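You operate a simulated robot arm through the tools that you are given. There is no shell and no other tool.

You run a simulated robot arm. Do the job below in one go: nothing can be reset, and whatever is moved stays where it is left.

JOB
Clear the trip on section B and run one dry round.
Fine: STOP clears the lamp; gob away, brake off and pin out before START; stop it again after.

The check looks at the end state, three seconds after you hand in, the way a careful person would. Anything else that was tipped, shoved, dropped, spilled or broken makes it a failure.

ROBOT AND FRAMES
A 6-joint arm with a two-finger gripper, fixed in place. Base frame: the origin is at the foot of the arm, x ahead of it, y to its left, z up. Units: cm, rad, N and s.
With the tool pointing down near the work surface it reaches from about 10 to 80 cm from the base axis. Its first joint turns from -2.897 to 2.897 rad. Payload 2.45 kg.
The tool frame sits at the grasp point between the pads (the TCP): z along the fingers, y along the line on which they close. The tips reach 2 cm beyond it. Largest opening 14 cm; the body of the gripper starts 16.8 cm behind the TCP.
Orientation is that of the tool frame in the base frame, as [roll, pitch, yaw] about the fixed x, y, z axes, in that order (R = Rz(yaw) Ry(pitch) Rx(roll)). With the fingers straight down and closing along the base's y, the tool's x points along the base's -x, its y along +y and its z along -z.

CONTROLS
- The arm moves only by the tool jog_arm. Its argument "plan" is a list of rows, each an object of numbers (a shift or turn left out is 0, a gripper value left out holds the last): "rx", "ry", "rz": the turn, a rotation vector about the base's x, y, z in units of 60 degrees (1.0 is 60 degrees); "tx", "ty", "tz": the shift along the base's x, y, z in units of 250 mm (1.0 is 250 mm); "grip": the finger opening in cm, from 0 to 14. In form: [{"rx": .., "ry": .., "rz": .., "tx": .., "ty": .., "tz": .., "grip": ..}, ...]. A call has 1 to 20 rows; each row is the pose to reach, as a shift and turn from the pose commanded when the call began. A call with a number of a shift or a turn outside -1 to 1 is refused whole. Rows are played at 5 a second. More than 5 cm and 0.15 rad between two rows, or a gripper value outside its range, and nothing of the call is played. A pose out of reach is approached as far as the arm can. The call stops where the force on the tool passes 70 N (or 10 N more than at its start, if that is more) or the arm is blocked; 0.2 s more then pass. Each finger travels about 4.5 cm/s and halts on what it meets, pressing with about 33 N; the grip force reading is that of the motor and also rises with nothing between the fingers. The clock runs only during rows and for 0.2 s after the last one: add rows that repeat a pose to give the fingers time. It gives the time, the measured TCP pose, the force on the tool (base axes), the opening and the grip force at its end, in the units of the frame above (readings bear some noise), with the torque about the TCP (base axes, N m) and any sound that the robot's microphone picked up, and new pictures: "show" is both (left out), scene, wrist or none.
- Cameras (640 x 400 px; columns grow to the right, rows downward): "scene" is fixed at [23.15, 49.76, 141.81]; the picture's right is [-0.75, -0.66, 0.00], its down [-0.33, 0.37, -0.87] and it looks along [0.58, -0.65, -0.49] (base axes); focal length 245 px, centre (320, 200). "wrist" rides on the gripper at [7.8, 1.1, -20.9] in the tool frame; the picture's right is [-0.14, 0.99, 0.00], its down [-0.92, -0.13, -0.37] and it looks along [-0.37, -0.05, 0.93] (tool axes); focal length 280 px, centre (320, 200).
- raise_lower(by): slides the trunk up (or, below 0, down) by that many cm; the arm rides with it, the base frame stays. It gives what a move gives, with no picture.
- probe_pixels(camera, pixels): for up to 12 pixels [column, row] of the newest picture of that camera ("zoom" is the newest enlarged one), the place [x, y, z] in the base frame of the surface seen there, good to about 0.2 cm, but the place of the scene camera against the robot may be out by one fixed shift of up to 1.8 cm in any direction. The clock stands still meanwhile.
- inspect(camera, box): a new picture of the part [left, top, right, bottom] of that camera's present view, enlarged. The clock stands still meanwhile.
- close_job(): hands the job in; it is judged then, once.

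Unless the task says otherwise, let go and move clear before handing in.

The tools are called after "Call:" by a JSON object that holds its "fn" and its "kwargs". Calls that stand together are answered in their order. jog_arm: Moves the arm, as the interface text tells. Its arguments: {"type":"object","properties":{"plan":{"type":"array"},"show":{"type":"string","enum":["both","scene","wrist","none"]}},"required":["plan"]} The other tools are called the same way: raise_lower (by) slides the trunk up or down; probe_pixels (camera, pixels) gives the place of the surface under pixels of a picture; inspect (camera, box) takes an enlarged picture of a part of a camera's view; close_job () hands the job in.

At the start:

```text
time: 0.0
position: [58.2, 1.54, 133.45]
ee_rot: [-3.141, 0.001, -3.141]
contact_force: [-0.5, -0.4, -0.4]
moment: [-0.02, 0.01, 0.02]
finger_gap: 14.03
grip_force: 0.1
trunk travel left (down, up): [-15.0, 8.0]
```

scene: 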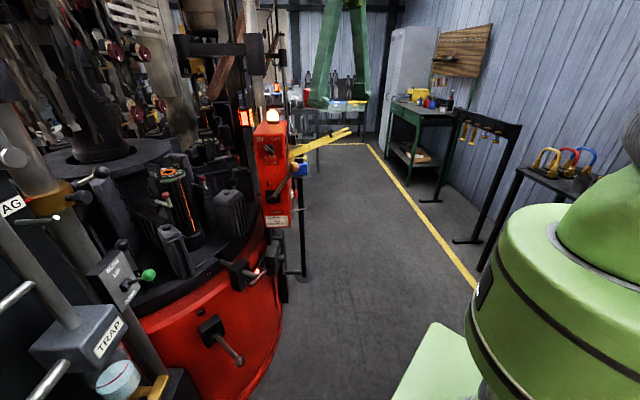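
wrist: 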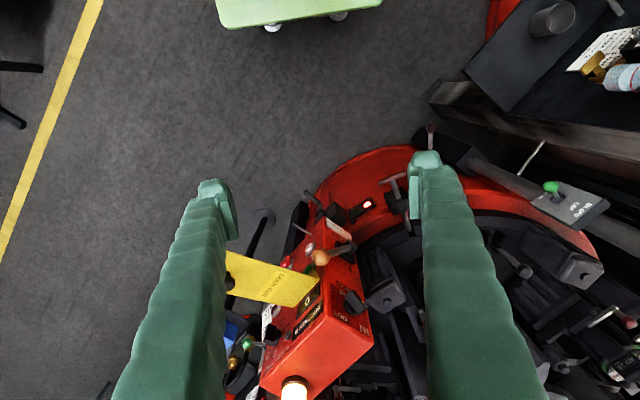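

The scene shows a glass-forming machine with a red control box around (272,170), its lamp lit at (273,115), and levers and pins nearby. I'll enlarge several parts before moving anything.

Call:
{"fn": "inspect", "kwargs": {"camera": "scene", "box": [220, 90, 360, 240]}}

Call:
{"fn": "inspect", "kwargs": {"camera": "scene", "box": [60, 140, 300, 290]}}

Call:
{"fn": "inspect", "kwargs": {"camera": "scene", "box": [0, 240, 280, 400]}}

Call:
{"fn": "inspect", "kwargs": {"camera": "wrist", "box": [220, 180, 420, 400]}}

Call:
{"fn": "inspect", "kwargs": {"camera": "wrist", "box": [420, 0, 640, 400]}}

Call:
{"fn": "inspect", "kwargs": {"camera": "scene", "box": [0, 100, 120, 300]}}

```text
2.67 times, centred on (290, 165) of scene
```

zoom: 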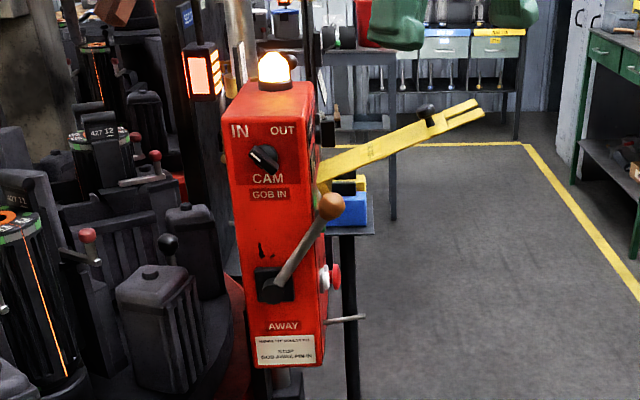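

```text
2.67 times, centred on (180, 215) of scene
```

zoom: 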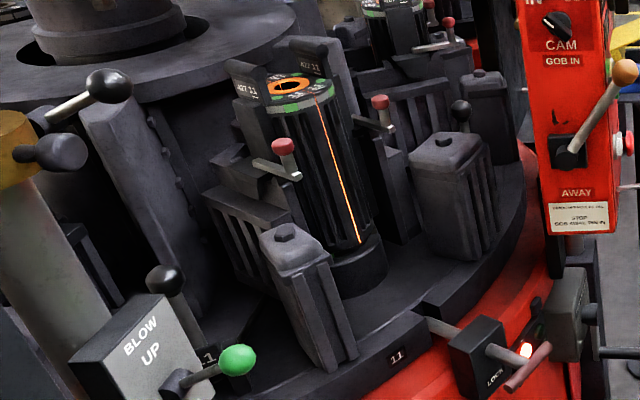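

```text
2.29 times, centred on (140, 320) of scene
```

zoom: 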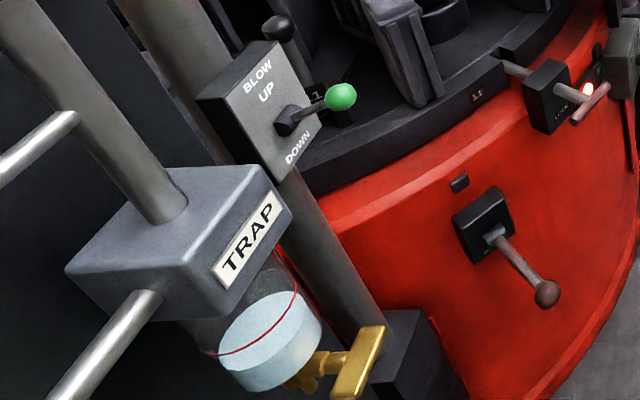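

```text
1.82 times, centred on (320, 290) of wrist
```

zoom: 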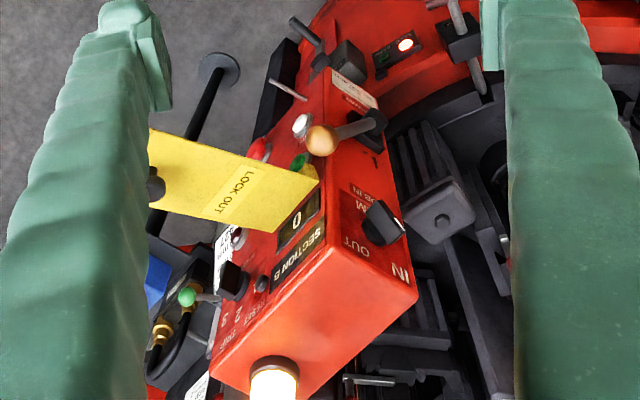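

```text
1.00 times, centred on (530, 200) of wrist (not enlarged: the box is as wide or as high as the picture)
```

zoom: 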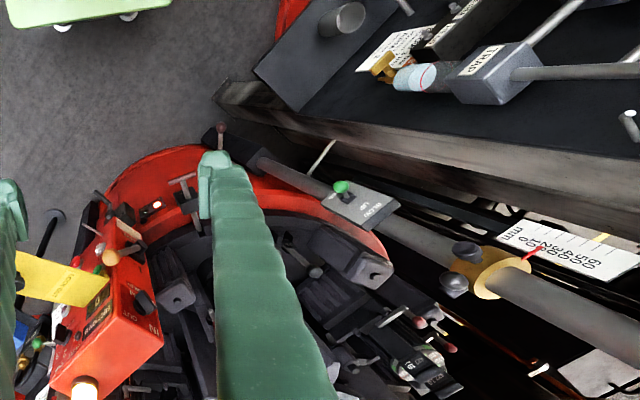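

```text
2.00 times, centred on (60, 200) of scene
```

zoom: 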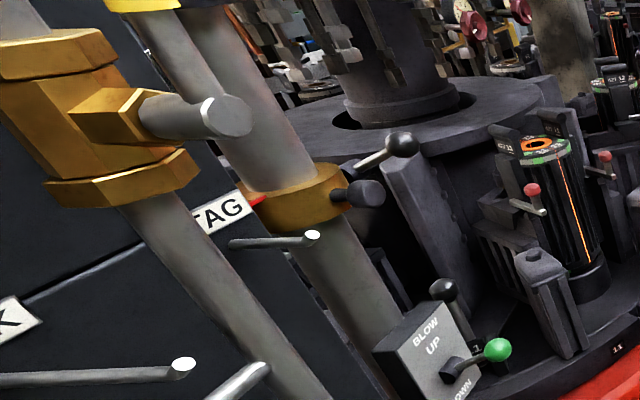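

The red box has an IN/OUT CAM knob, a wooden-knob gob lever, side buttons and a LOCK OUT flap; the drum has a LOCK pin and a brown-knob lever. I'll read the labels closer up.

Call:
{"fn": "inspect", "kwargs": {"camera": "scene", "box": [260, 200, 300, 230]}}

Call:
{"fn": "inspect", "kwargs": {"camera": "scene", "box": [255, 105, 305, 160]}}

Call:
{"fn": "inspect", "kwargs": {"camera": "scene", "box": [215, 250, 295, 300]}}

Call:
{"fn": "inspect", "kwargs": {"camera": "scene", "box": [190, 310, 254, 370]}}

Call:
{"fn": "inspect", "kwargs": {"camera": "wrist", "box": [280, 200, 380, 270]}}

Call:
{"fn": "inspect", "kwargs": {"camera": "wrist", "box": [220, 280, 340, 380]}}

Call:
{"fn": "inspect", "kwargs": {"camera": "wrist", "box": [330, 170, 420, 230]}}

Call:
{"fn": "inspect", "kwargs": {"camera": "wrist", "box": [540, 0, 640, 110]}}

Call:
{"fn": "inspect", "kwargs": {"camera": "scene", "box": [260, 160, 310, 210]}}

```text
13.33 times, centred on (280, 215) of scene
```

zoom: 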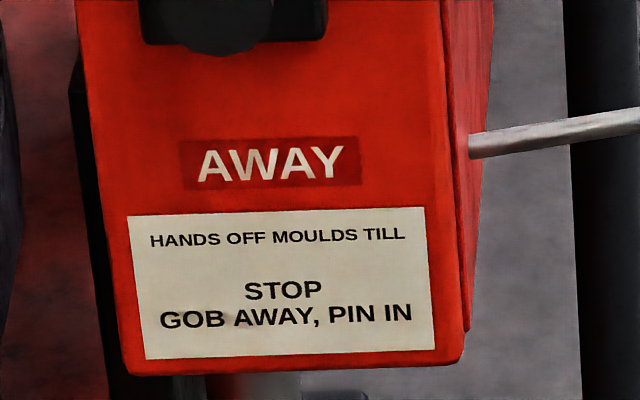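

```text
7.27 times, centred on (280, 132) of scene
```

zoom: 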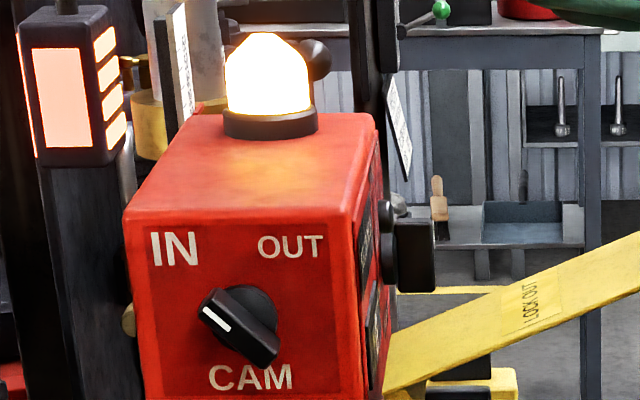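

```text
8.00 times, centred on (255, 275) of scene
```

zoom: 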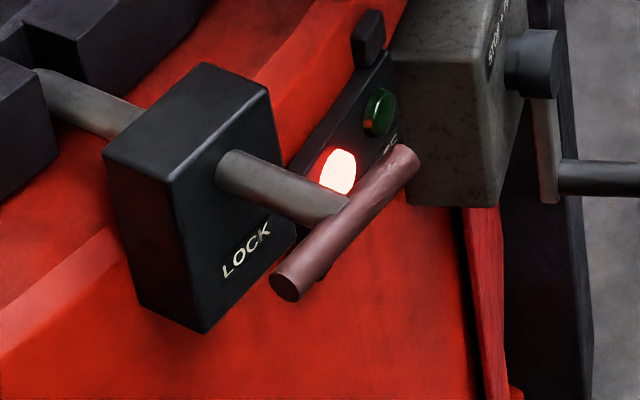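

```text
6.67 times, centred on (222, 340) of scene
```

zoom: 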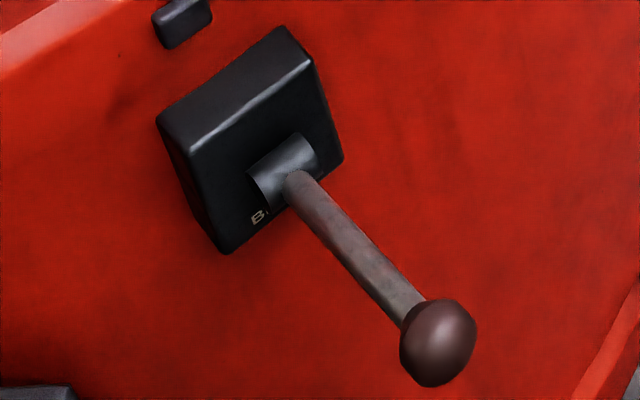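

```text
5.71 times, centred on (330, 235) of wrist
```

zoom: 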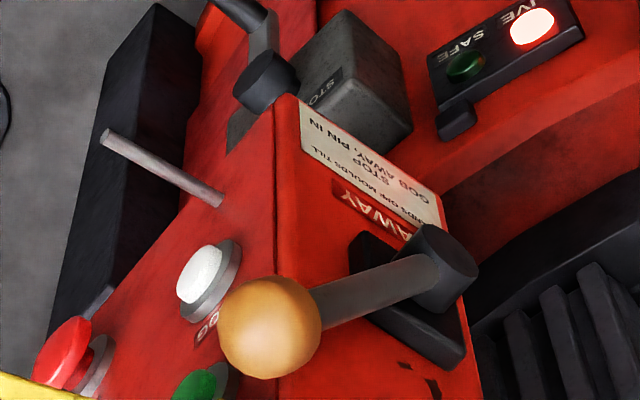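

```text
4.00 times, centred on (280, 330) of wrist
```

zoom: 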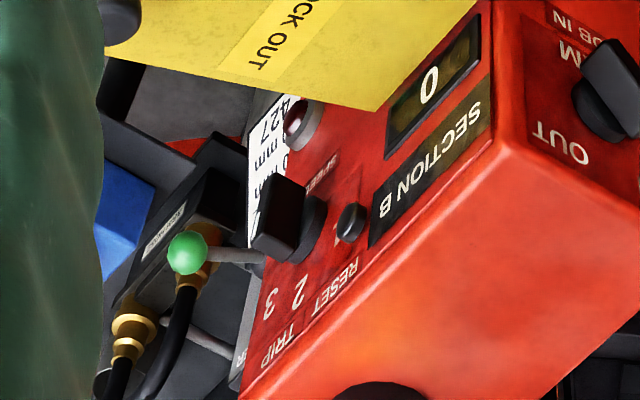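

```text
6.67 times, centred on (375, 200) of wrist
```

zoom: 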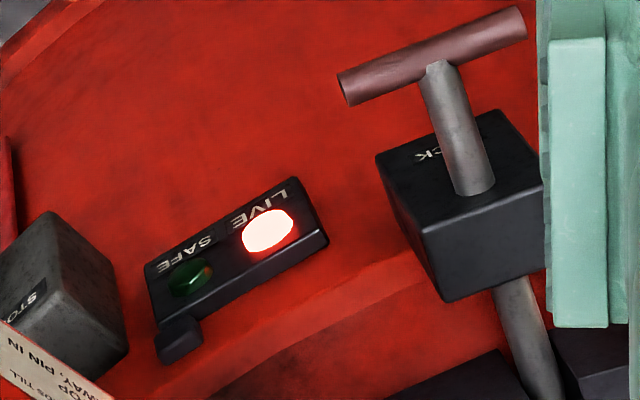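

```text
3.64 times, centred on (590, 55) of wrist
```

zoom: 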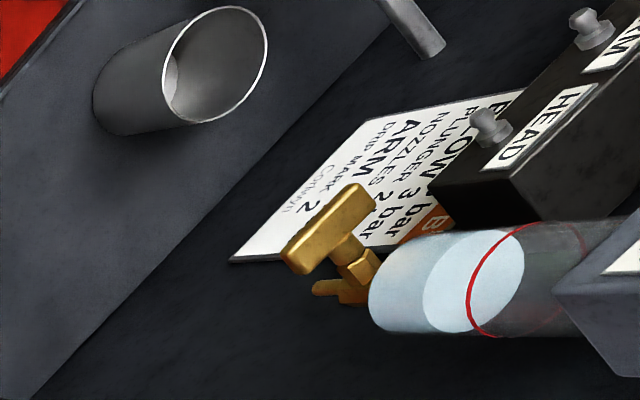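

```text
8.00 times, centred on (285, 185) of scene
```

zoom: 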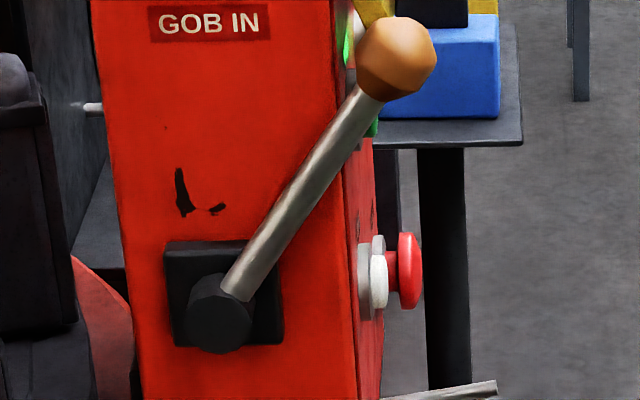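

The panel has red STOP, white JOG and green START buttons on the box's right side. The LOCK pin has a T-handle beside LIVE/SAFE lamps, and BRAKE is the lever on the drum. Next I'll probe positions.

Call:
{"fn": "probe_pixels", "kwargs": {"camera": "wrist", "pixels": [[294, 390], [322, 257], [351, 245], [311, 248], [287, 263], [353, 303], [367, 204], [399, 178], [384, 181], [431, 135], [232, 260], [372, 342]]}}

Call:
{"fn": "probe_pixels", "kwargs": {"camera": "scene", "pixels": [[273, 116], [302, 168], [280, 202], [299, 194], [269, 150], [241, 361], [214, 331], [261, 275], [252, 283], [238, 270], [257, 271], [146, 275]]}}

Call:
{"fn": "probe_pixels", "kwargs": {"camera": "scene", "pixels": [[258, 130], [288, 130], [264, 226], [291, 222], [340, 133], [300, 150], [293, 190], [296, 218], [217, 343], [275, 115], [255, 272], [302, 166]]}}

Call:
{"fn": "inspect", "kwargs": {"camera": "wrist", "box": [270, 220, 340, 280]}}

```text
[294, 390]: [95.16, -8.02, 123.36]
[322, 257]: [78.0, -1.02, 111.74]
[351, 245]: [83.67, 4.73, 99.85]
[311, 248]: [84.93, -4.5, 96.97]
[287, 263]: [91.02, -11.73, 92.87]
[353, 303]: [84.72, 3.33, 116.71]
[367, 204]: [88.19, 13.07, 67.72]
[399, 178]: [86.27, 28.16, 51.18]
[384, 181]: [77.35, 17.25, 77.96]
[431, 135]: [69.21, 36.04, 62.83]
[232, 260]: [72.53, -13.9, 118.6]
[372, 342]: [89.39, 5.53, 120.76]
```

```text
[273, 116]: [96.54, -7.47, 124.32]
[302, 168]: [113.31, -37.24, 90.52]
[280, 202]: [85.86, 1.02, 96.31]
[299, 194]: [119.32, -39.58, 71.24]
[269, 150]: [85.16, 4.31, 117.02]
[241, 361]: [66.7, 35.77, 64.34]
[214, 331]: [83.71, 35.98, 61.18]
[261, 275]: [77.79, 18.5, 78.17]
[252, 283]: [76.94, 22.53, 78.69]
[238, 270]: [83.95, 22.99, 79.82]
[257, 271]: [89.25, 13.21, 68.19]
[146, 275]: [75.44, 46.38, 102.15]
```

```text
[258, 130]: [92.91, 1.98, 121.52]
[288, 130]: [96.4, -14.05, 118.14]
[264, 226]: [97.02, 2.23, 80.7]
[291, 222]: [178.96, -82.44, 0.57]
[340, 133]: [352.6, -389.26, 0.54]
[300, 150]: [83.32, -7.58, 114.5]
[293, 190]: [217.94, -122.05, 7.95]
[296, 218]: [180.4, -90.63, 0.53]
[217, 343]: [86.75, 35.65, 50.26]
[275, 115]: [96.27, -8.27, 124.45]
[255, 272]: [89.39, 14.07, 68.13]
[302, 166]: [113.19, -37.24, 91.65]
```

```text
6.67 times, centred on (305, 250) of wrist
```

zoom: 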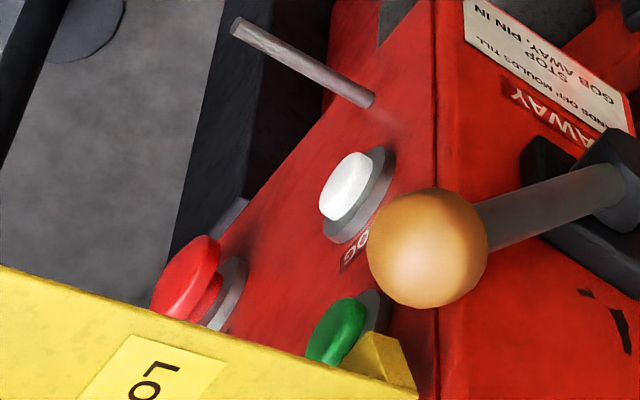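

Lamp, lever and pin positions are now roughly known from both cameras; the box face is at x≈83-95 and z≈80-121. I'll back away and tilt the tool forward to look at the panel head-on.

Call:
{"fn": "jog_arm", "kwargs": {"plan": [{"tx": -0.1, "ry": 0}, {"tx": -0.2}, {"tx": -0.3, "ry": -0.1, "tz": -0.05}, {"tx": -0.4, "ry": -0.2, "tz": -0.1}, {"tx": -0.4, "ry": -0.3, "tz": -0.2}, {"tx": -0.4, "ry": -0.4, "tz": -0.3}, {"tx": -0.4, "ry": -0.5, "tz": -0.4}, {"tx": -0.4, "ry": -0.6, "tz": -0.5}, {"tx": -0.4, "ry": -0.7, "tz": -0.6}, {"tx": -0.4, "ry": -0.8, "tz": -0.7}, {"tx": -0.4, "ry": -0.9, "tz": -0.8}, {"tx": -0.4, "ry": -1.0, "tz": -0.9}]}}

```text
time: 2.8
position: [63.03, -0.27, 113.4]
ee_rot: [-2.948, 1.006, 3.136]
contact_force: [-0.6, 0.4, 1.0]
moment: [0.02, -0.01, 0.11]
finger_gap: 14.01
grip_force: 0.0
out of reach, approached as far as the arm can: row 8, 9, 10, 11, 12
trunk travel left (down, up): [-15.0, 8.0]
stopped in row 12: the arm was blocked; the commanded pose is now the measured one
```

scene: 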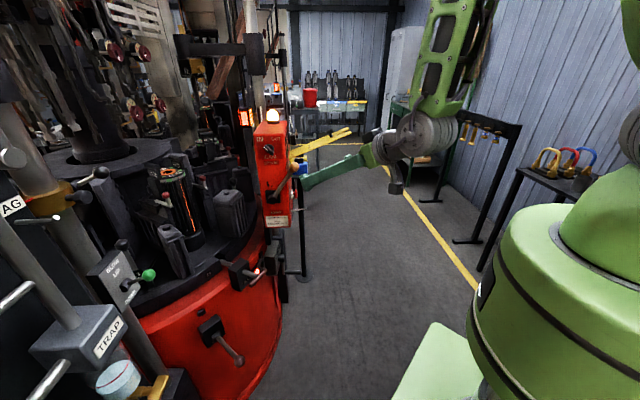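
wrist: 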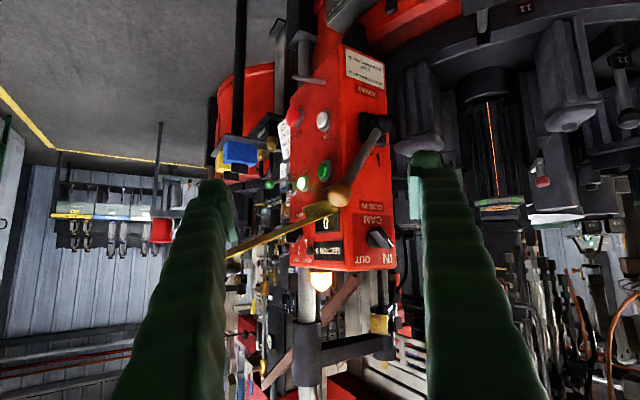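

The wrist view is now upside down: the panel with white JOG is at (323,120), red at about (294,118), green at (324,172), and something glows at (302,184). The arm stopped at its reach limit, short of the box. I'll zoom in.

Call:
{"fn": "inspect", "kwargs": {"camera": "wrist", "box": [270, 90, 400, 190]}}

Call:
{"fn": "inspect", "kwargs": {"camera": "wrist", "box": [270, 180, 400, 300]}}

Call:
{"fn": "inspect", "kwargs": {"camera": "wrist", "box": [270, 0, 400, 100]}}

Call:
{"fn": "probe_pixels", "kwargs": {"camera": "wrist", "pixels": [[323, 120], [294, 118], [324, 172], [302, 184], [340, 195], [374, 135], [310, 140], [312, 210], [335, 110], [345, 230], [385, 200], [365, 90]]}}

Call:
{"fn": "inspect", "kwargs": {"camera": "scene", "box": [380, 60, 500, 200]}}

```text
4.00 times, centred on (335, 140) of wrist
```

zoom: 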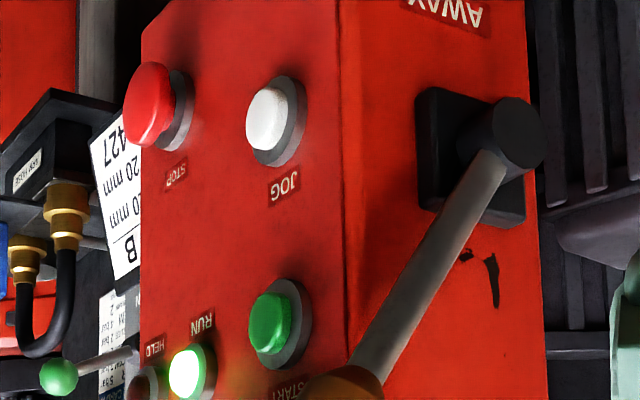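

```text
3.33 times, centred on (335, 240) of wrist
```

zoom: 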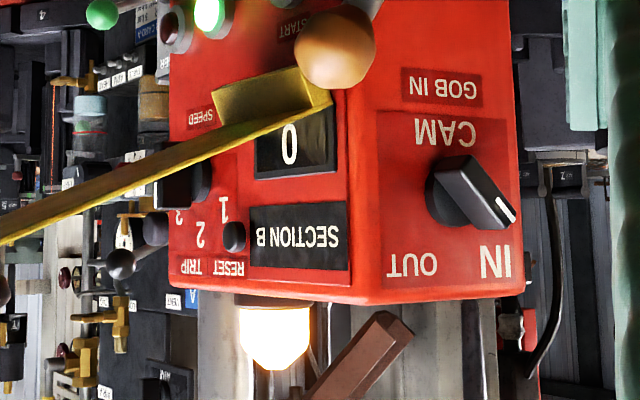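

```text
4.00 times, centred on (335, 50) of wrist
```

zoom: 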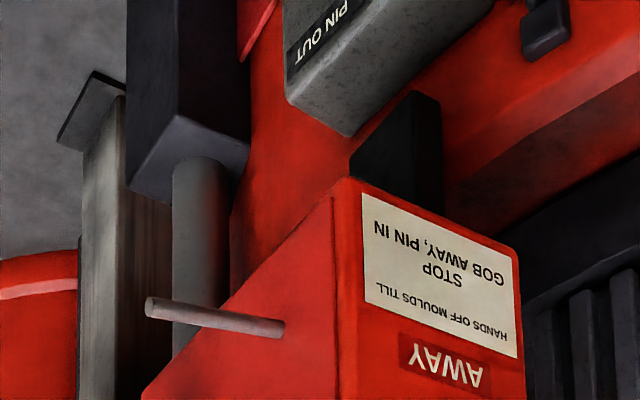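

```text
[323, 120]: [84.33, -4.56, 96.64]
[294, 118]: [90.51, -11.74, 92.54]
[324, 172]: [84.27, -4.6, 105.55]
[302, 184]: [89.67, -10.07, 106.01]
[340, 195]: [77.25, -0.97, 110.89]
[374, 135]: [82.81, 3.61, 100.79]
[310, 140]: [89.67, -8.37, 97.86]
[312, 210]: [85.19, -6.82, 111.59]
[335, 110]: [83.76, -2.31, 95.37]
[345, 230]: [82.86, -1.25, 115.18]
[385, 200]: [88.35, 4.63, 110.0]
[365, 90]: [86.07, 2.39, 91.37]
```

```text
2.86 times, centred on (440, 130) of scene
```

zoom: 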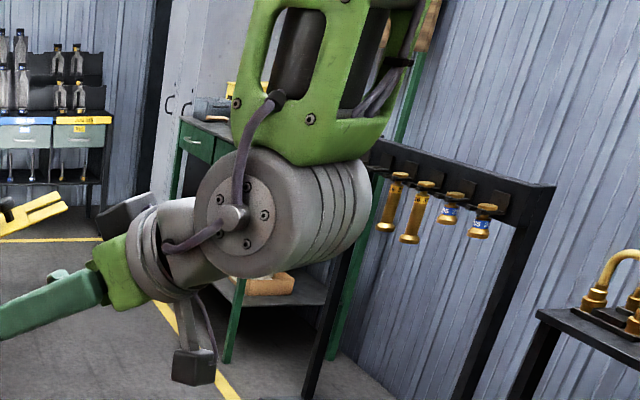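

STOP is at about (90.5,-11.7,92.5), START (84.3,-4.6,105.5), JOG (84.3,-4.6,96.6) and the gob ball (77.3,-1,111). RUN is lit and the beacon is on. I'll move left and down to view the pin and brake.

Call:
{"fn": "jog_arm", "kwargs": {"plan": [{"tx": -0.03, "ty": 0.1065, "tz": -0.102, "rx": 0.017, "ry": 0.0575, "rz": 0.0166}, {"tx": -0.06, "ty": 0.213, "tz": -0.204, "rx": 0.034, "ry": 0.115, "rz": 0.033}, {"tx": -0.09, "ty": 0.3195, "tz": -0.306, "rx": 0.051, "ry": 0.1725, "rz": 0.05}, {"tx": -0.12, "ty": 0.426, "tz": -0.408, "rx": 0.068, "ry": 0.23, "rz": 0.066}, {"tx": -0.15, "ty": 0.5325, "tz": -0.51, "rx": 0.085, "ry": 0.2875, "rz": 0.083}, {"tx": -0.18, "ty": 0.639, "tz": -0.612, "rx": 0.103, "ry": 0.345, "rz": 0.1}, {"tx": -0.21, "ty": 0.7455, "tz": -0.714, "rx": 0.12, "ry": 0.4025, "rz": 0.116}, {"tx": -0.24, "ty": 0.852, "tz": -0.816, "rx": 0.137, "ry": 0.46, "rz": 0.133}]}}

```text
time: 4.6
position: [57.64, 21.58, 93.04]
ee_rot: [-3.131, 0.516, -3.137]
contact_force: [-0.2, 0.5, 0.7]
moment: [-0.01, -0.03, -0.04]
finger_gap: 13.98
grip_force: 0.0
out of reach, approached as far as the arm can: row 8
trunk travel left (down, up): [-15.0, 8.0]
```

scene: 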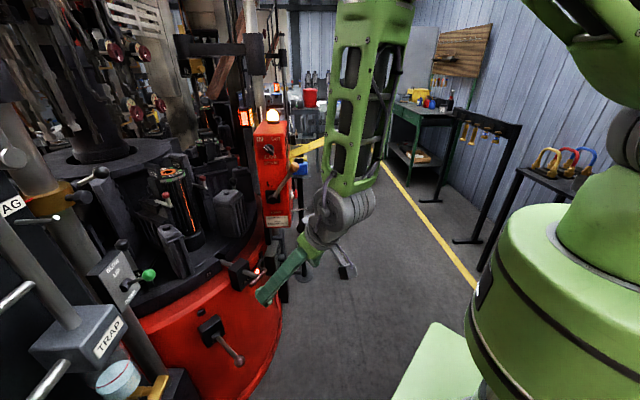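
wrist: 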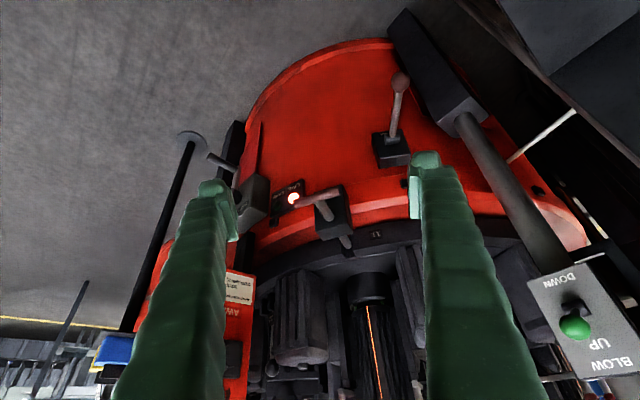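

The LOCK T-handle is at (320,198), the BRAKE lever at (395,120), and the LIVE lamp and grey box at (275,195). I'll zoom in and probe.

Call:
{"fn": "inspect", "kwargs": {"camera": "wrist", "box": [200, 140, 360, 240]}}

Call:
{"fn": "probe_pixels", "kwargs": {"camera": "wrist", "pixels": [[335, 191], [306, 201], [326, 208], [328, 220], [344, 215], [399, 82], [395, 120], [391, 140], [340, 110], [310, 235], [258, 195], [293, 198]]}}

Call:
{"fn": "inspect", "kwargs": {"camera": "wrist", "box": [355, 60, 455, 170]}}

Call:
{"fn": "inspect", "kwargs": {"camera": "wrist", "box": [200, 120, 300, 210]}}

```text
4.00 times, centred on (280, 190) of wrist
```

zoom: 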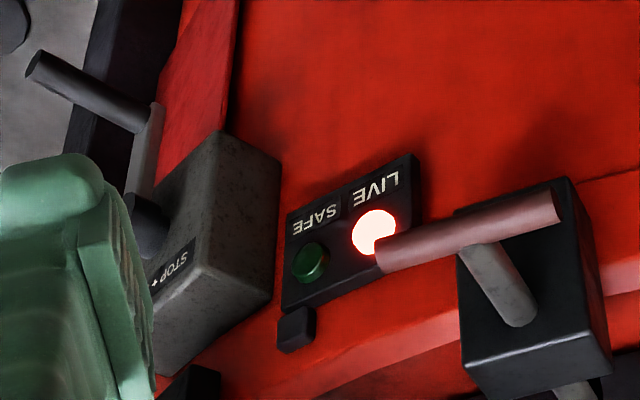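

```text
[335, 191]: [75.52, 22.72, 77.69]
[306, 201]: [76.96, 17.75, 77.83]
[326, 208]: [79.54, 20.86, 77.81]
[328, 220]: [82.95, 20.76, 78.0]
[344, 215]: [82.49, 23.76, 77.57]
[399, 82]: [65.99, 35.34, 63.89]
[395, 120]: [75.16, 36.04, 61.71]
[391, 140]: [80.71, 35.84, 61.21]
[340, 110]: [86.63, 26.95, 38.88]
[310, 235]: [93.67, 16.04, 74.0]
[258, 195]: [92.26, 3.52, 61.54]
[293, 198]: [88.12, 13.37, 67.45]
```

```text
3.64 times, centred on (405, 115) of wrist
```

zoom: 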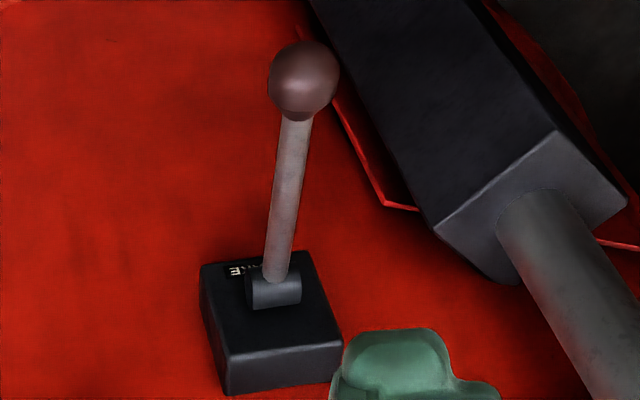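

```text
4.44 times, centred on (250, 165) of wrist
```

zoom: 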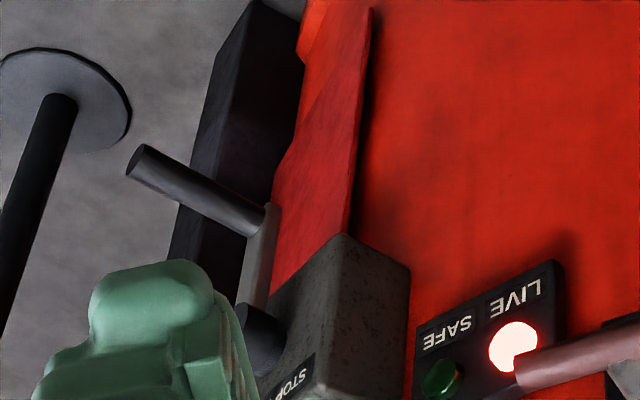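

The grey box reads STOP + PIN OUT and carries a crank, which I'll leave alone. The brake lever sticks out at (66,35,64) and the LOCK T-handle bar is centred near (76,20,78). Before pressing STOP I need the geometry of the yellow LOCK OUT bar, so I'll probe along it in the scene view.

Call:
{"fn": "inspect", "kwargs": {"camera": "scene", "box": [270, 110, 370, 180]}}

Call:
{"fn": "probe_pixels", "kwargs": {"camera": "scene", "pixels": [[295, 154], [300, 151], [305, 149], [310, 146], [315, 144], [320, 142], [301, 198], [297, 194], [302, 208], [273, 221], [283, 125], [291, 180]]}}

```text
5.71 times, centred on (320, 145) of scene
```

zoom: 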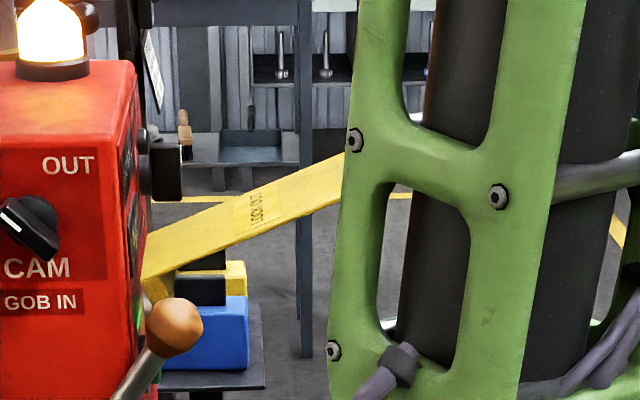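

```text
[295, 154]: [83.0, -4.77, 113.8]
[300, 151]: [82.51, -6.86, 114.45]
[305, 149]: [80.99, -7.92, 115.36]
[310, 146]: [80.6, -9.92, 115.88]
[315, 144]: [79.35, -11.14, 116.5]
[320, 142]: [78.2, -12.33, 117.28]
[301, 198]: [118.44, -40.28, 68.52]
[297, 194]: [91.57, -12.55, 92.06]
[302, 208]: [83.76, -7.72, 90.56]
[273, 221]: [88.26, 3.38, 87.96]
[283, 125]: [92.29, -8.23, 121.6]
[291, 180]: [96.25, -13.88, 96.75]
```

The bar runs from (83,-5,114) out to about (70,-20,121), so a horizontal tool at z≈92 pointing along +x passes under it. I'll close the gripper and move over to the front of the STOP side in stages.

Call:
{"fn": "jog_arm", "kwargs": {"plan": [{"tx": 0.043, "ty": -0.167, "tz": 0.02, "ry": -0.061, "grip": 0}, {"tx": 0.085, "ty": -0.333, "tz": 0.04, "ry": -0.122}, {"tx": 0.128, "ty": -0.5, "tz": 0.06, "ry": -0.183}, {"tx": 0.171, "ty": -0.667, "tz": 0.08, "ry": -0.245}, {"tx": 0.213, "ty": -0.833, "tz": 0.1, "ry": -0.306}, {"tx": 0.256, "ty": -1.0, "tz": 0.12, "ry": -0.367}, {"tx": 0.256, "ty": -1.0, "tz": 0.12, "ry": -0.367}, {"tx": 0.256, "ty": -1.0, "tz": 0.12, "ry": -0.367}]}}

```text
time: 6.4
position: [66.61, 1.99, 98.39]
ee_rot: [-2.955, 0.86, -3.042]
contact_force: [-0.7, -0.5, -0.4]
moment: [-0.03, 0.0, -0.08]
finger_gap: 0.0
grip_force: 16.7
out of reach, approached as far as the arm can: row 1, 2, 3, 4, 5, 6, 7, 8
trunk travel left (down, up): [-15.0, 8.0]
```

scene: 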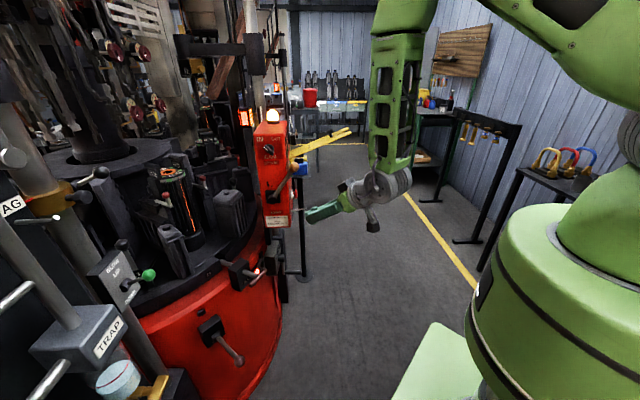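
wrist: 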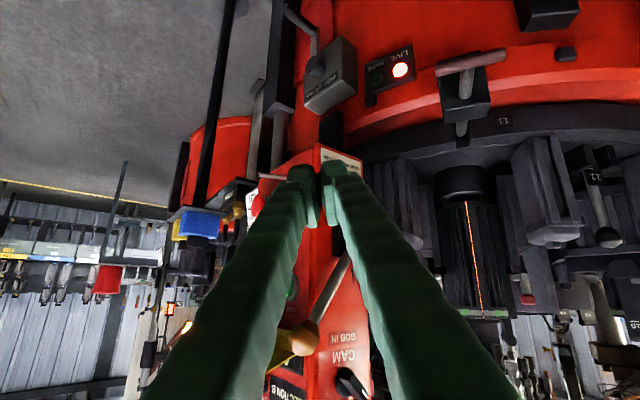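

The lamps are unchanged. The wrist was too near the base, so the arm undershot; moving outward should fix that. I'll advance towards STOP while levelling the tool.

Call:
{"fn": "jog_arm", "kwargs": {"plan": [{"tx": 0.1, "ty": -0.096, "ry": -0.094}, {"tx": 0.2, "ty": -0.192, "ry": -0.188}, {"tx": 0.3, "ty": -0.288, "ry": -0.282}, {"tx": 0.4, "ty": -0.384, "ry": -0.376}, {"tx": 0.5, "ty": -0.48, "ry": -0.47}, {"tx": 0.5, "ty": -0.48, "ry": -0.47}]}}

```text
time: 7.8
position: [80.48, -3.13, 98.78]
ee_rot: [-2.552, 1.318, -2.743]
contact_force: [0.4, -0.1, 0.0]
moment: [-0.01, -0.01, 0.03]
finger_gap: 0.0
grip_force: 29.4
out of reach, approached as far as the arm can: row 1, 2, 3, 4, 5, 6
trunk travel left (down, up): [-15.0, 8.0]
```

scene: 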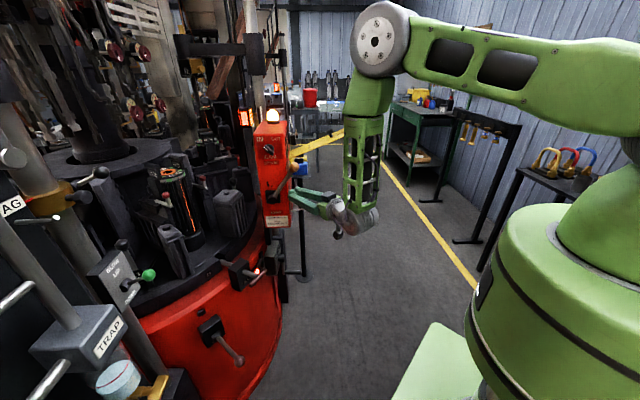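
wrist: 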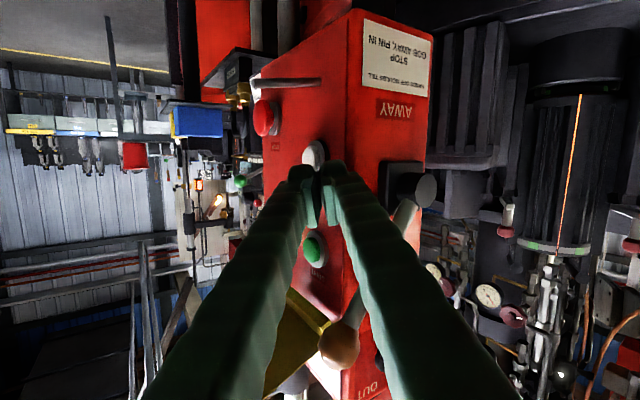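

The fingers are now at (80.5,-3.1,98.8), close to JOG (seen at 313,152), with about 12° of unwanted yaw because the arm can't match the pose. I'll back off to test how the arm is limited.

Call:
{"fn": "jog_arm", "kwargs": {"plan": [{"tx": -0.1}, {"tx": -0.2}, {"tx": -0.3}, {"tx": -0.3}]}}

```text
time: 8.8
position: [74.46, -4.06, 99.21]
ee_rot: [-2.441, 1.289, -2.637]
contact_force: [0.1, 0.2, 0.3]
moment: [0.02, -0.02, 0.05]
finger_gap: 0.0
grip_force: 29.6
out of reach, approached as far as the arm can: row 1, 2, 3, 4
trunk travel left (down, up): [-15.0, 8.0]
```

scene: 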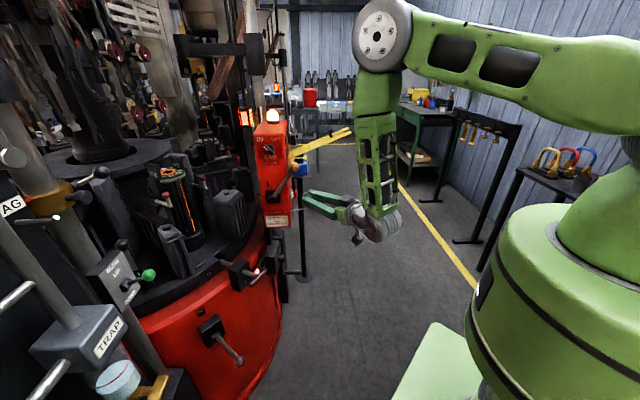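
wrist: 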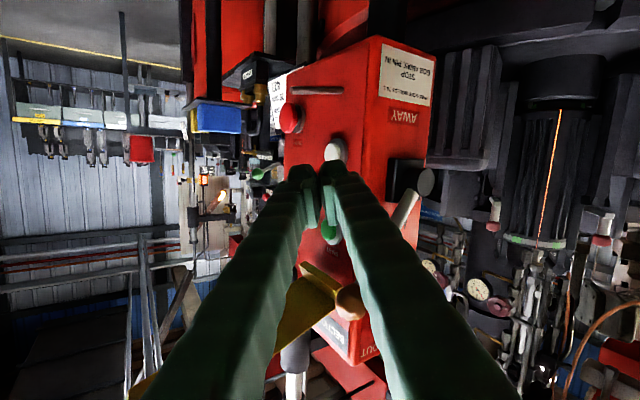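

x follows commands but y won't go below about -4 and the tool yaws right instead, so a joint looks to be at its limit. I'll tilt the tool back towards vertical at the same commanded y to see whether that frees it.

Call:
{"fn": "jog_arm", "kwargs": {"plan": [{"tx": -0.05, "ry": 0.125, "tz": 0.03}, {"tx": -0.1, "ry": 0.25, "tz": 0.06}, {"tx": -0.15, "ry": 0.375, "tz": 0.09}, {"tx": -0.2, "ry": 0.5, "tz": 0.12}, {"tx": -0.25, "ry": 0.625, "tz": 0.15}, {"tx": -0.3, "ry": 0.75, "tz": 0.18}, {"tx": -0.35, "ry": 0.875, "tz": 0.21}, {"tx": -0.4, "ry": 1.0, "tz": 0.24}, {"tx": -0.4, "ry": 1.0, "tz": 0.24}], "show": "scene"}}

```text
time: 10.8
position: [64.57, -4.06, 105.41]
ee_rot: [-2.906, 0.286, -3.037]
contact_force: [0.6, 0.2, -0.2]
moment: [-0.01, 0.0, 0.01]
finger_gap: 0.0
grip_force: 29.9
out of reach, approached as far as the arm can: row 7, 8
trunk travel left (down, up): [-15.0, 8.0]
```

scene: 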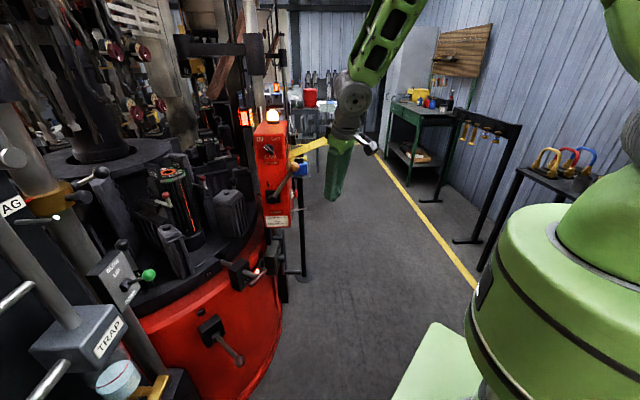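

Motion turns out to be relative to the pose actually reached, and the arm followed this last move exactly. Now a rightward test with the tool nearly vertical, staying clear of the bar tip.

Call:
{"fn": "jog_arm", "kwargs": {"plan": [{"tx": -0.12, "ty": -0.12}, {"tx": -0.24, "ty": -0.24}, {"tx": -0.24, "ty": -0.36}, {"tx": -0.24, "ty": -0.48}, {"tx": -0.24, "ty": -0.48}], "show": "scene"}}

```text
time: 12.0
position: [58.29, -15.97, 105.35]
ee_rot: [-2.908, 0.287, -3.041]
contact_force: [-0.3, -0.5, -0.2]
moment: [0.03, 0.02, -0.04]
finger_gap: 0.0
grip_force: 29.7
trunk travel left (down, up): [-15.0, 8.0]
```

scene: 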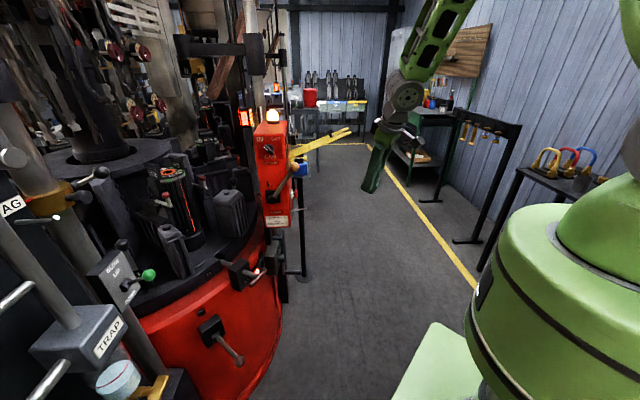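

y moves freely with the tool near vertical, so the limit comes from the wrist when it is tilted close to the base. I'll now lower, tilt forward and advance together under the bar.

Call:
{"fn": "jog_arm", "kwargs": {"plan": [{"tx": 0.06, "tz": -0.08, "ry": -0.12}, {"tx": 0.14, "tz": -0.16, "ry": -0.24}, {"tx": 0.22, "tz": -0.24, "ry": -0.36}, {"tx": 0.3, "tz": -0.32, "ry": -0.48}, {"tx": 0.38, "tz": -0.4, "ry": -0.6}, {"tx": 0.46, "tz": -0.44, "ry": -0.72}, {"tx": 0.54, "tz": -0.46, "ry": -0.84}, {"tx": 0.62, "tz": -0.46, "ry": -0.94}, {"tx": 0.7, "tz": -0.46, "ry": -1.0}, {"tx": 0.76, "tz": -0.46, "ry": -1.0}, {"tx": 0.76, "tz": -0.46, "ry": -1.0}]}}

```text
time: 14.4
position: [78.04, -9.07, 94.18]
ee_rot: [-2.488, 1.306, -2.76]
contact_force: [-0.8, 0.3, 0.7]
moment: [-0.02, -0.03, 0.03]
finger_gap: 0.0
grip_force: 29.8
out of reach, approached as far as the arm can: row 1, 2, 3, 4, 5, 6, 7, 8, 9, 10, 11
trunk travel left (down, up): [-15.0, 8.0]
```

scene: 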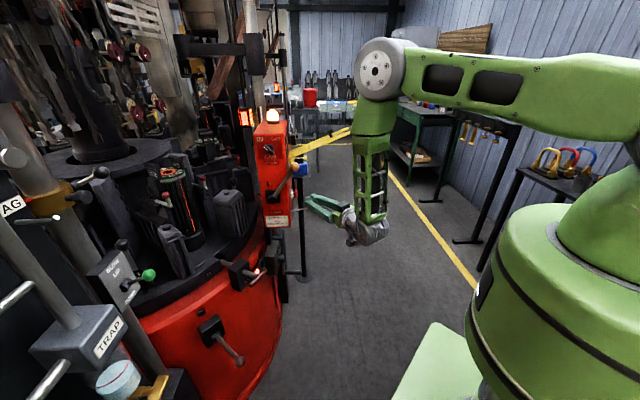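
wrist: 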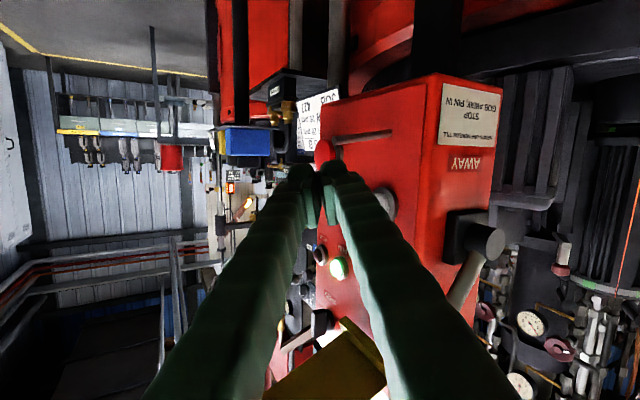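

The tool is now at (78,-9,94), pointing slightly right, with STOP visible at (323,150) just ahead of the tips and a thin rod at (335-392,135). I'll measure both before pressing.

Call:
{"fn": "inspect", "kwargs": {"camera": "wrist", "box": [280, 110, 420, 200]}}

Call:
{"fn": "probe_pixels", "kwargs": {"camera": "wrist", "pixels": [[323, 146], [322, 152], [336, 137], [345, 137], [385, 133], [385, 205], [318, 168], [306, 172], [331, 175], [338, 268], [350, 155]]}}

Call:
{"fn": "inspect", "kwargs": {"camera": "scene", "box": [260, 150, 360, 240]}}

```text
4.44 times, centred on (350, 155) of wrist
```

zoom: 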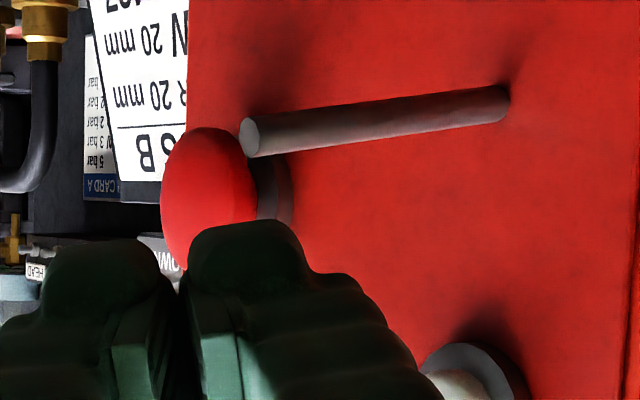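

```text
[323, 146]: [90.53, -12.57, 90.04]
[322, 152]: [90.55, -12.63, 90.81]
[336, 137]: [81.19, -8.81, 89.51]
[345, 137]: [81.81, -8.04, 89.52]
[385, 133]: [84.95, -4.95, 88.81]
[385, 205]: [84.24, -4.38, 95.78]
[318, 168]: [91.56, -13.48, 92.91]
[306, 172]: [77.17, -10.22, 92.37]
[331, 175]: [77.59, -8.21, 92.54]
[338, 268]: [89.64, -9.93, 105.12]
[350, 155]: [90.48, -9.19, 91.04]
```

```text
4.44 times, centred on (310, 195) of scene
```

zoom: 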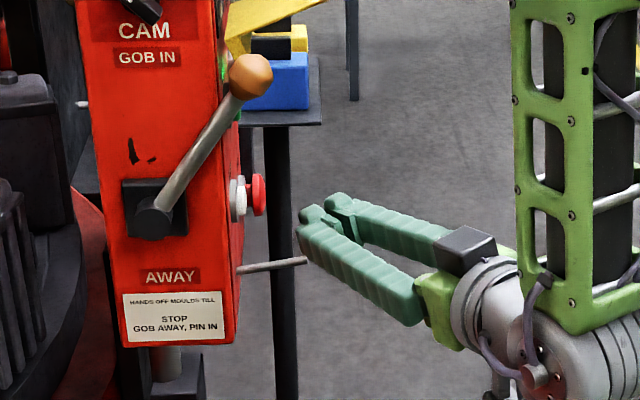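

STOP's mushroom is centred near (91,-12.5,92), about 2.4 cm proud, and the rod tip is at (81.2,-8.8,89.5). I'll swing the tips right, above the rod, to just outside STOP with slightly more rightward yaw.

Call:
{"fn": "jog_arm", "kwargs": {"plan": [{"tx": 0.02, "ty": -0.09, "rz": -0.08}, {"tx": 0.06, "ty": -0.176, "rz": -0.15}, {"tx": 0.2, "ty": -0.176, "tz": -0.006, "rz": -0.15}, {"tx": 0.34, "ty": -0.176, "tz": -0.012, "rz": -0.15}, {"tx": 0.34, "ty": -0.176, "tz": -0.012, "rz": -0.15}]}}

```text
time: 15.6
position: [86.55, -13.64, 93.65]
ee_rot: [-2.486, 1.307, -2.915]
contact_force: [0.0, -0.2, 0.1]
moment: [-0.02, 0.02, 0.02]
finger_gap: 0.0
grip_force: 29.3
trunk travel left (down, up): [-15.0, 8.0]
```

scene: 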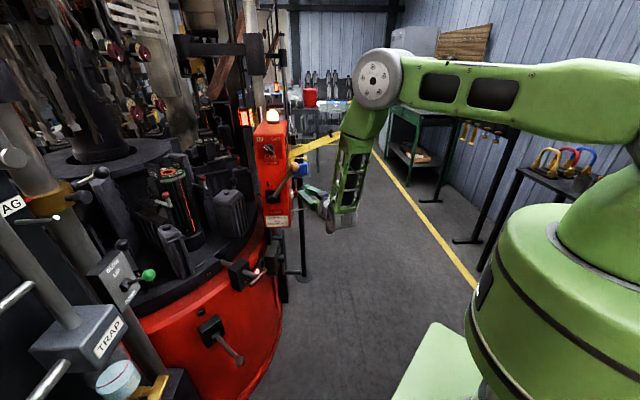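
wrist: 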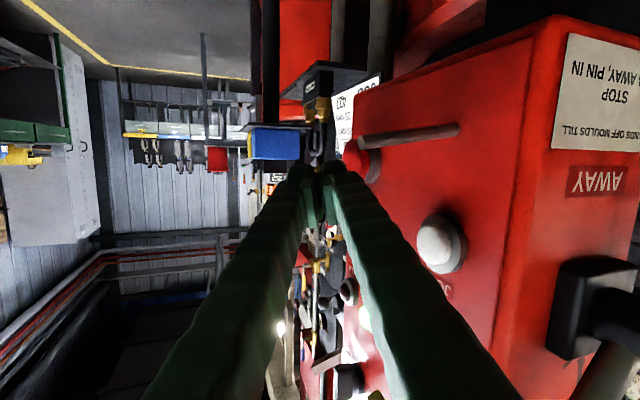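

The tips are beside STOP (353,158) and the arm followed exactly. Now I'll push along the panel's inward normal (+x,+y) in small steps.

Call:
{"fn": "jog_arm", "kwargs": {"plan": [{"tx": 0.0283, "ty": 0.0283}, {"tx": 0.0424, "ty": 0.0424}, {"tx": 0.0566, "ty": 0.0566}, {"tx": 0.064, "ty": 0.064}, {"tx": 0.071, "ty": 0.071}, {"tx": 0.078, "ty": 0.078}]}}

```text
time: 17.0
position: [88.52, -11.53, 93.64]
ee_rot: [-2.486, 1.305, -2.915]
contact_force: [-1.1, -0.1, -0.1]
moment: [0.0, 0.0, 0.0]
finger_gap: 0.01
grip_force: 29.6
trunk travel left (down, up): [-15.0, 8.0]
```

scene: 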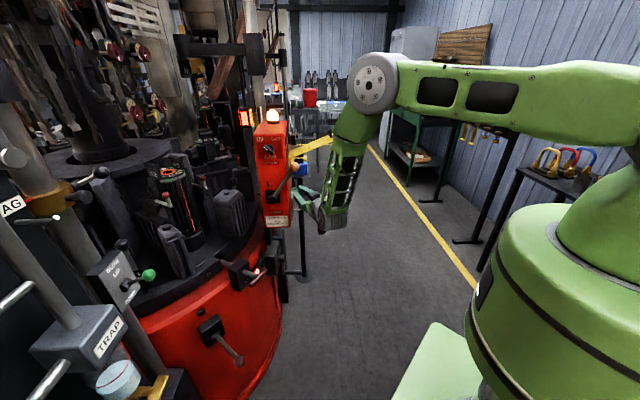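
wrist: 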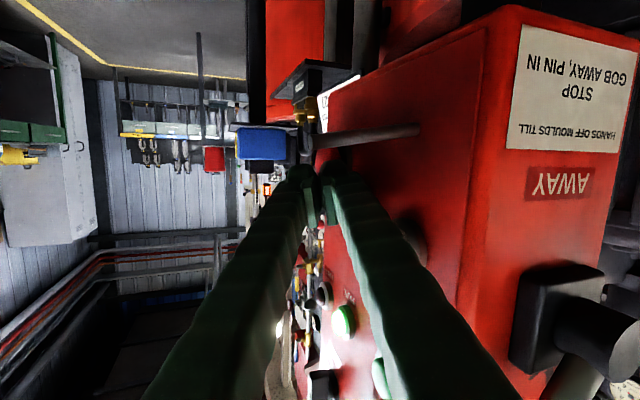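

Almost no contact yet (-1.1 N), and the right-hand finger body now hides JOG. I'll check how close that finger is to JOG before pushing further.

Call:
{"fn": "inspect", "kwargs": {"camera": "wrist", "box": [280, 110, 460, 270]}}

Call:
{"fn": "probe_pixels", "kwargs": {"camera": "wrist", "pixels": [[330, 178], [347, 180], [365, 195], [385, 220], [400, 245], [410, 262], [410, 225], [300, 175], [315, 200], [345, 320], [380, 375]]}}

Call:
{"fn": "inspect", "kwargs": {"camera": "scene", "box": [260, 150, 360, 240]}}

```text
2.50 times, centred on (370, 190) of wrist
```

zoom: 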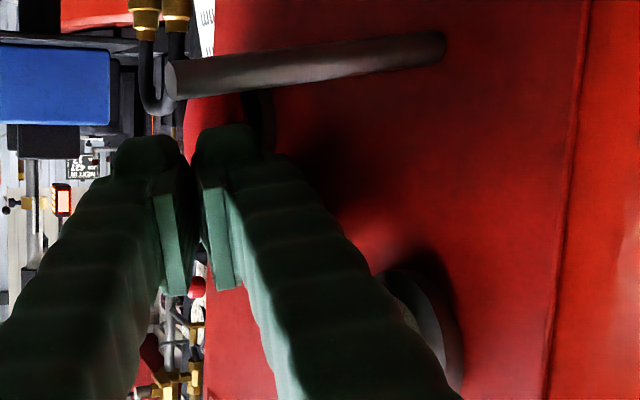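

```text
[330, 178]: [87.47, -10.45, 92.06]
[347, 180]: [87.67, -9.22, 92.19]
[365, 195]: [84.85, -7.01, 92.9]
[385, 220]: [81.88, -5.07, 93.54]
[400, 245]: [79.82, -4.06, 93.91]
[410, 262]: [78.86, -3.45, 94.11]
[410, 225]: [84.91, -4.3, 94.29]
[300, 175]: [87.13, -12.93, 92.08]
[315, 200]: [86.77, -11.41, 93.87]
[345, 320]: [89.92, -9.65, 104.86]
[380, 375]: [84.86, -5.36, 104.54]
```

```text
4.44 times, centred on (310, 195) of scene
```

zoom: 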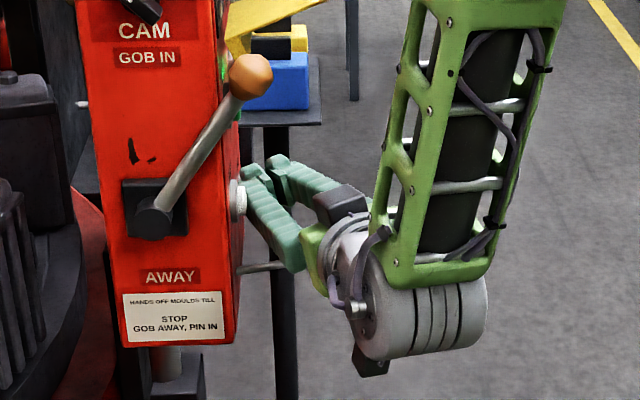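

Contact is imminent, and the finger keeps about 2 cm clear of JOG, enough for a 1 cm push. Pushing slowly.

Call:
{"fn": "jog_arm", "kwargs": {"plan": [{"tx": 0.01, "ty": 0.01}, {"tx": 0.018, "ty": 0.018}, {"tx": 0.025, "ty": 0.025}, {"tx": 0.025, "ty": 0.025}]}}

```text
time: 18.0
position: [88.68, -11.19, 93.68]
ee_rot: [-2.49, 1.305, -2.923]
contact_force: [-19.9, -6.8, 2.8]
moment: [0.09, -0.07, 0.13]
finger_gap: 0.0
grip_force: 29.9
trunk travel left (down, up): [-15.0, 8.0]
heard: click
```

scene: 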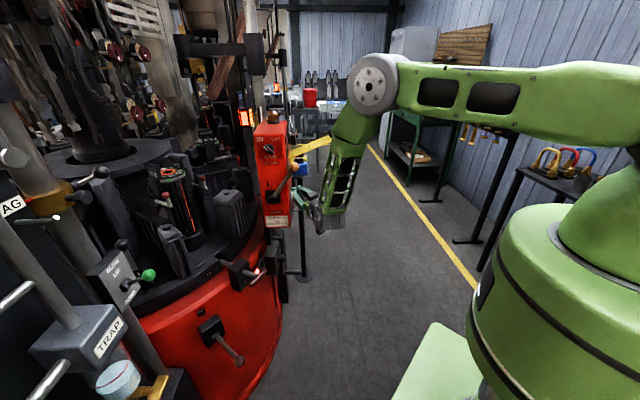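
wrist: 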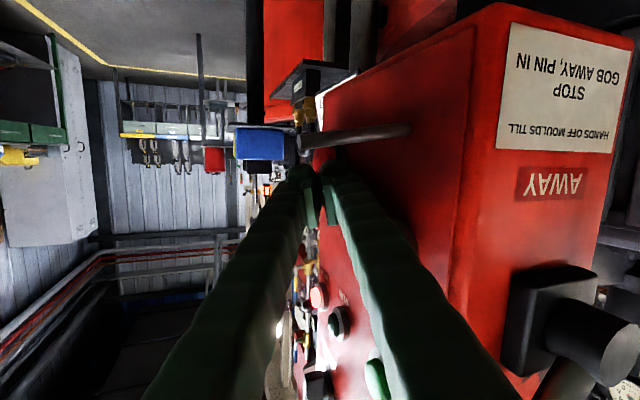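

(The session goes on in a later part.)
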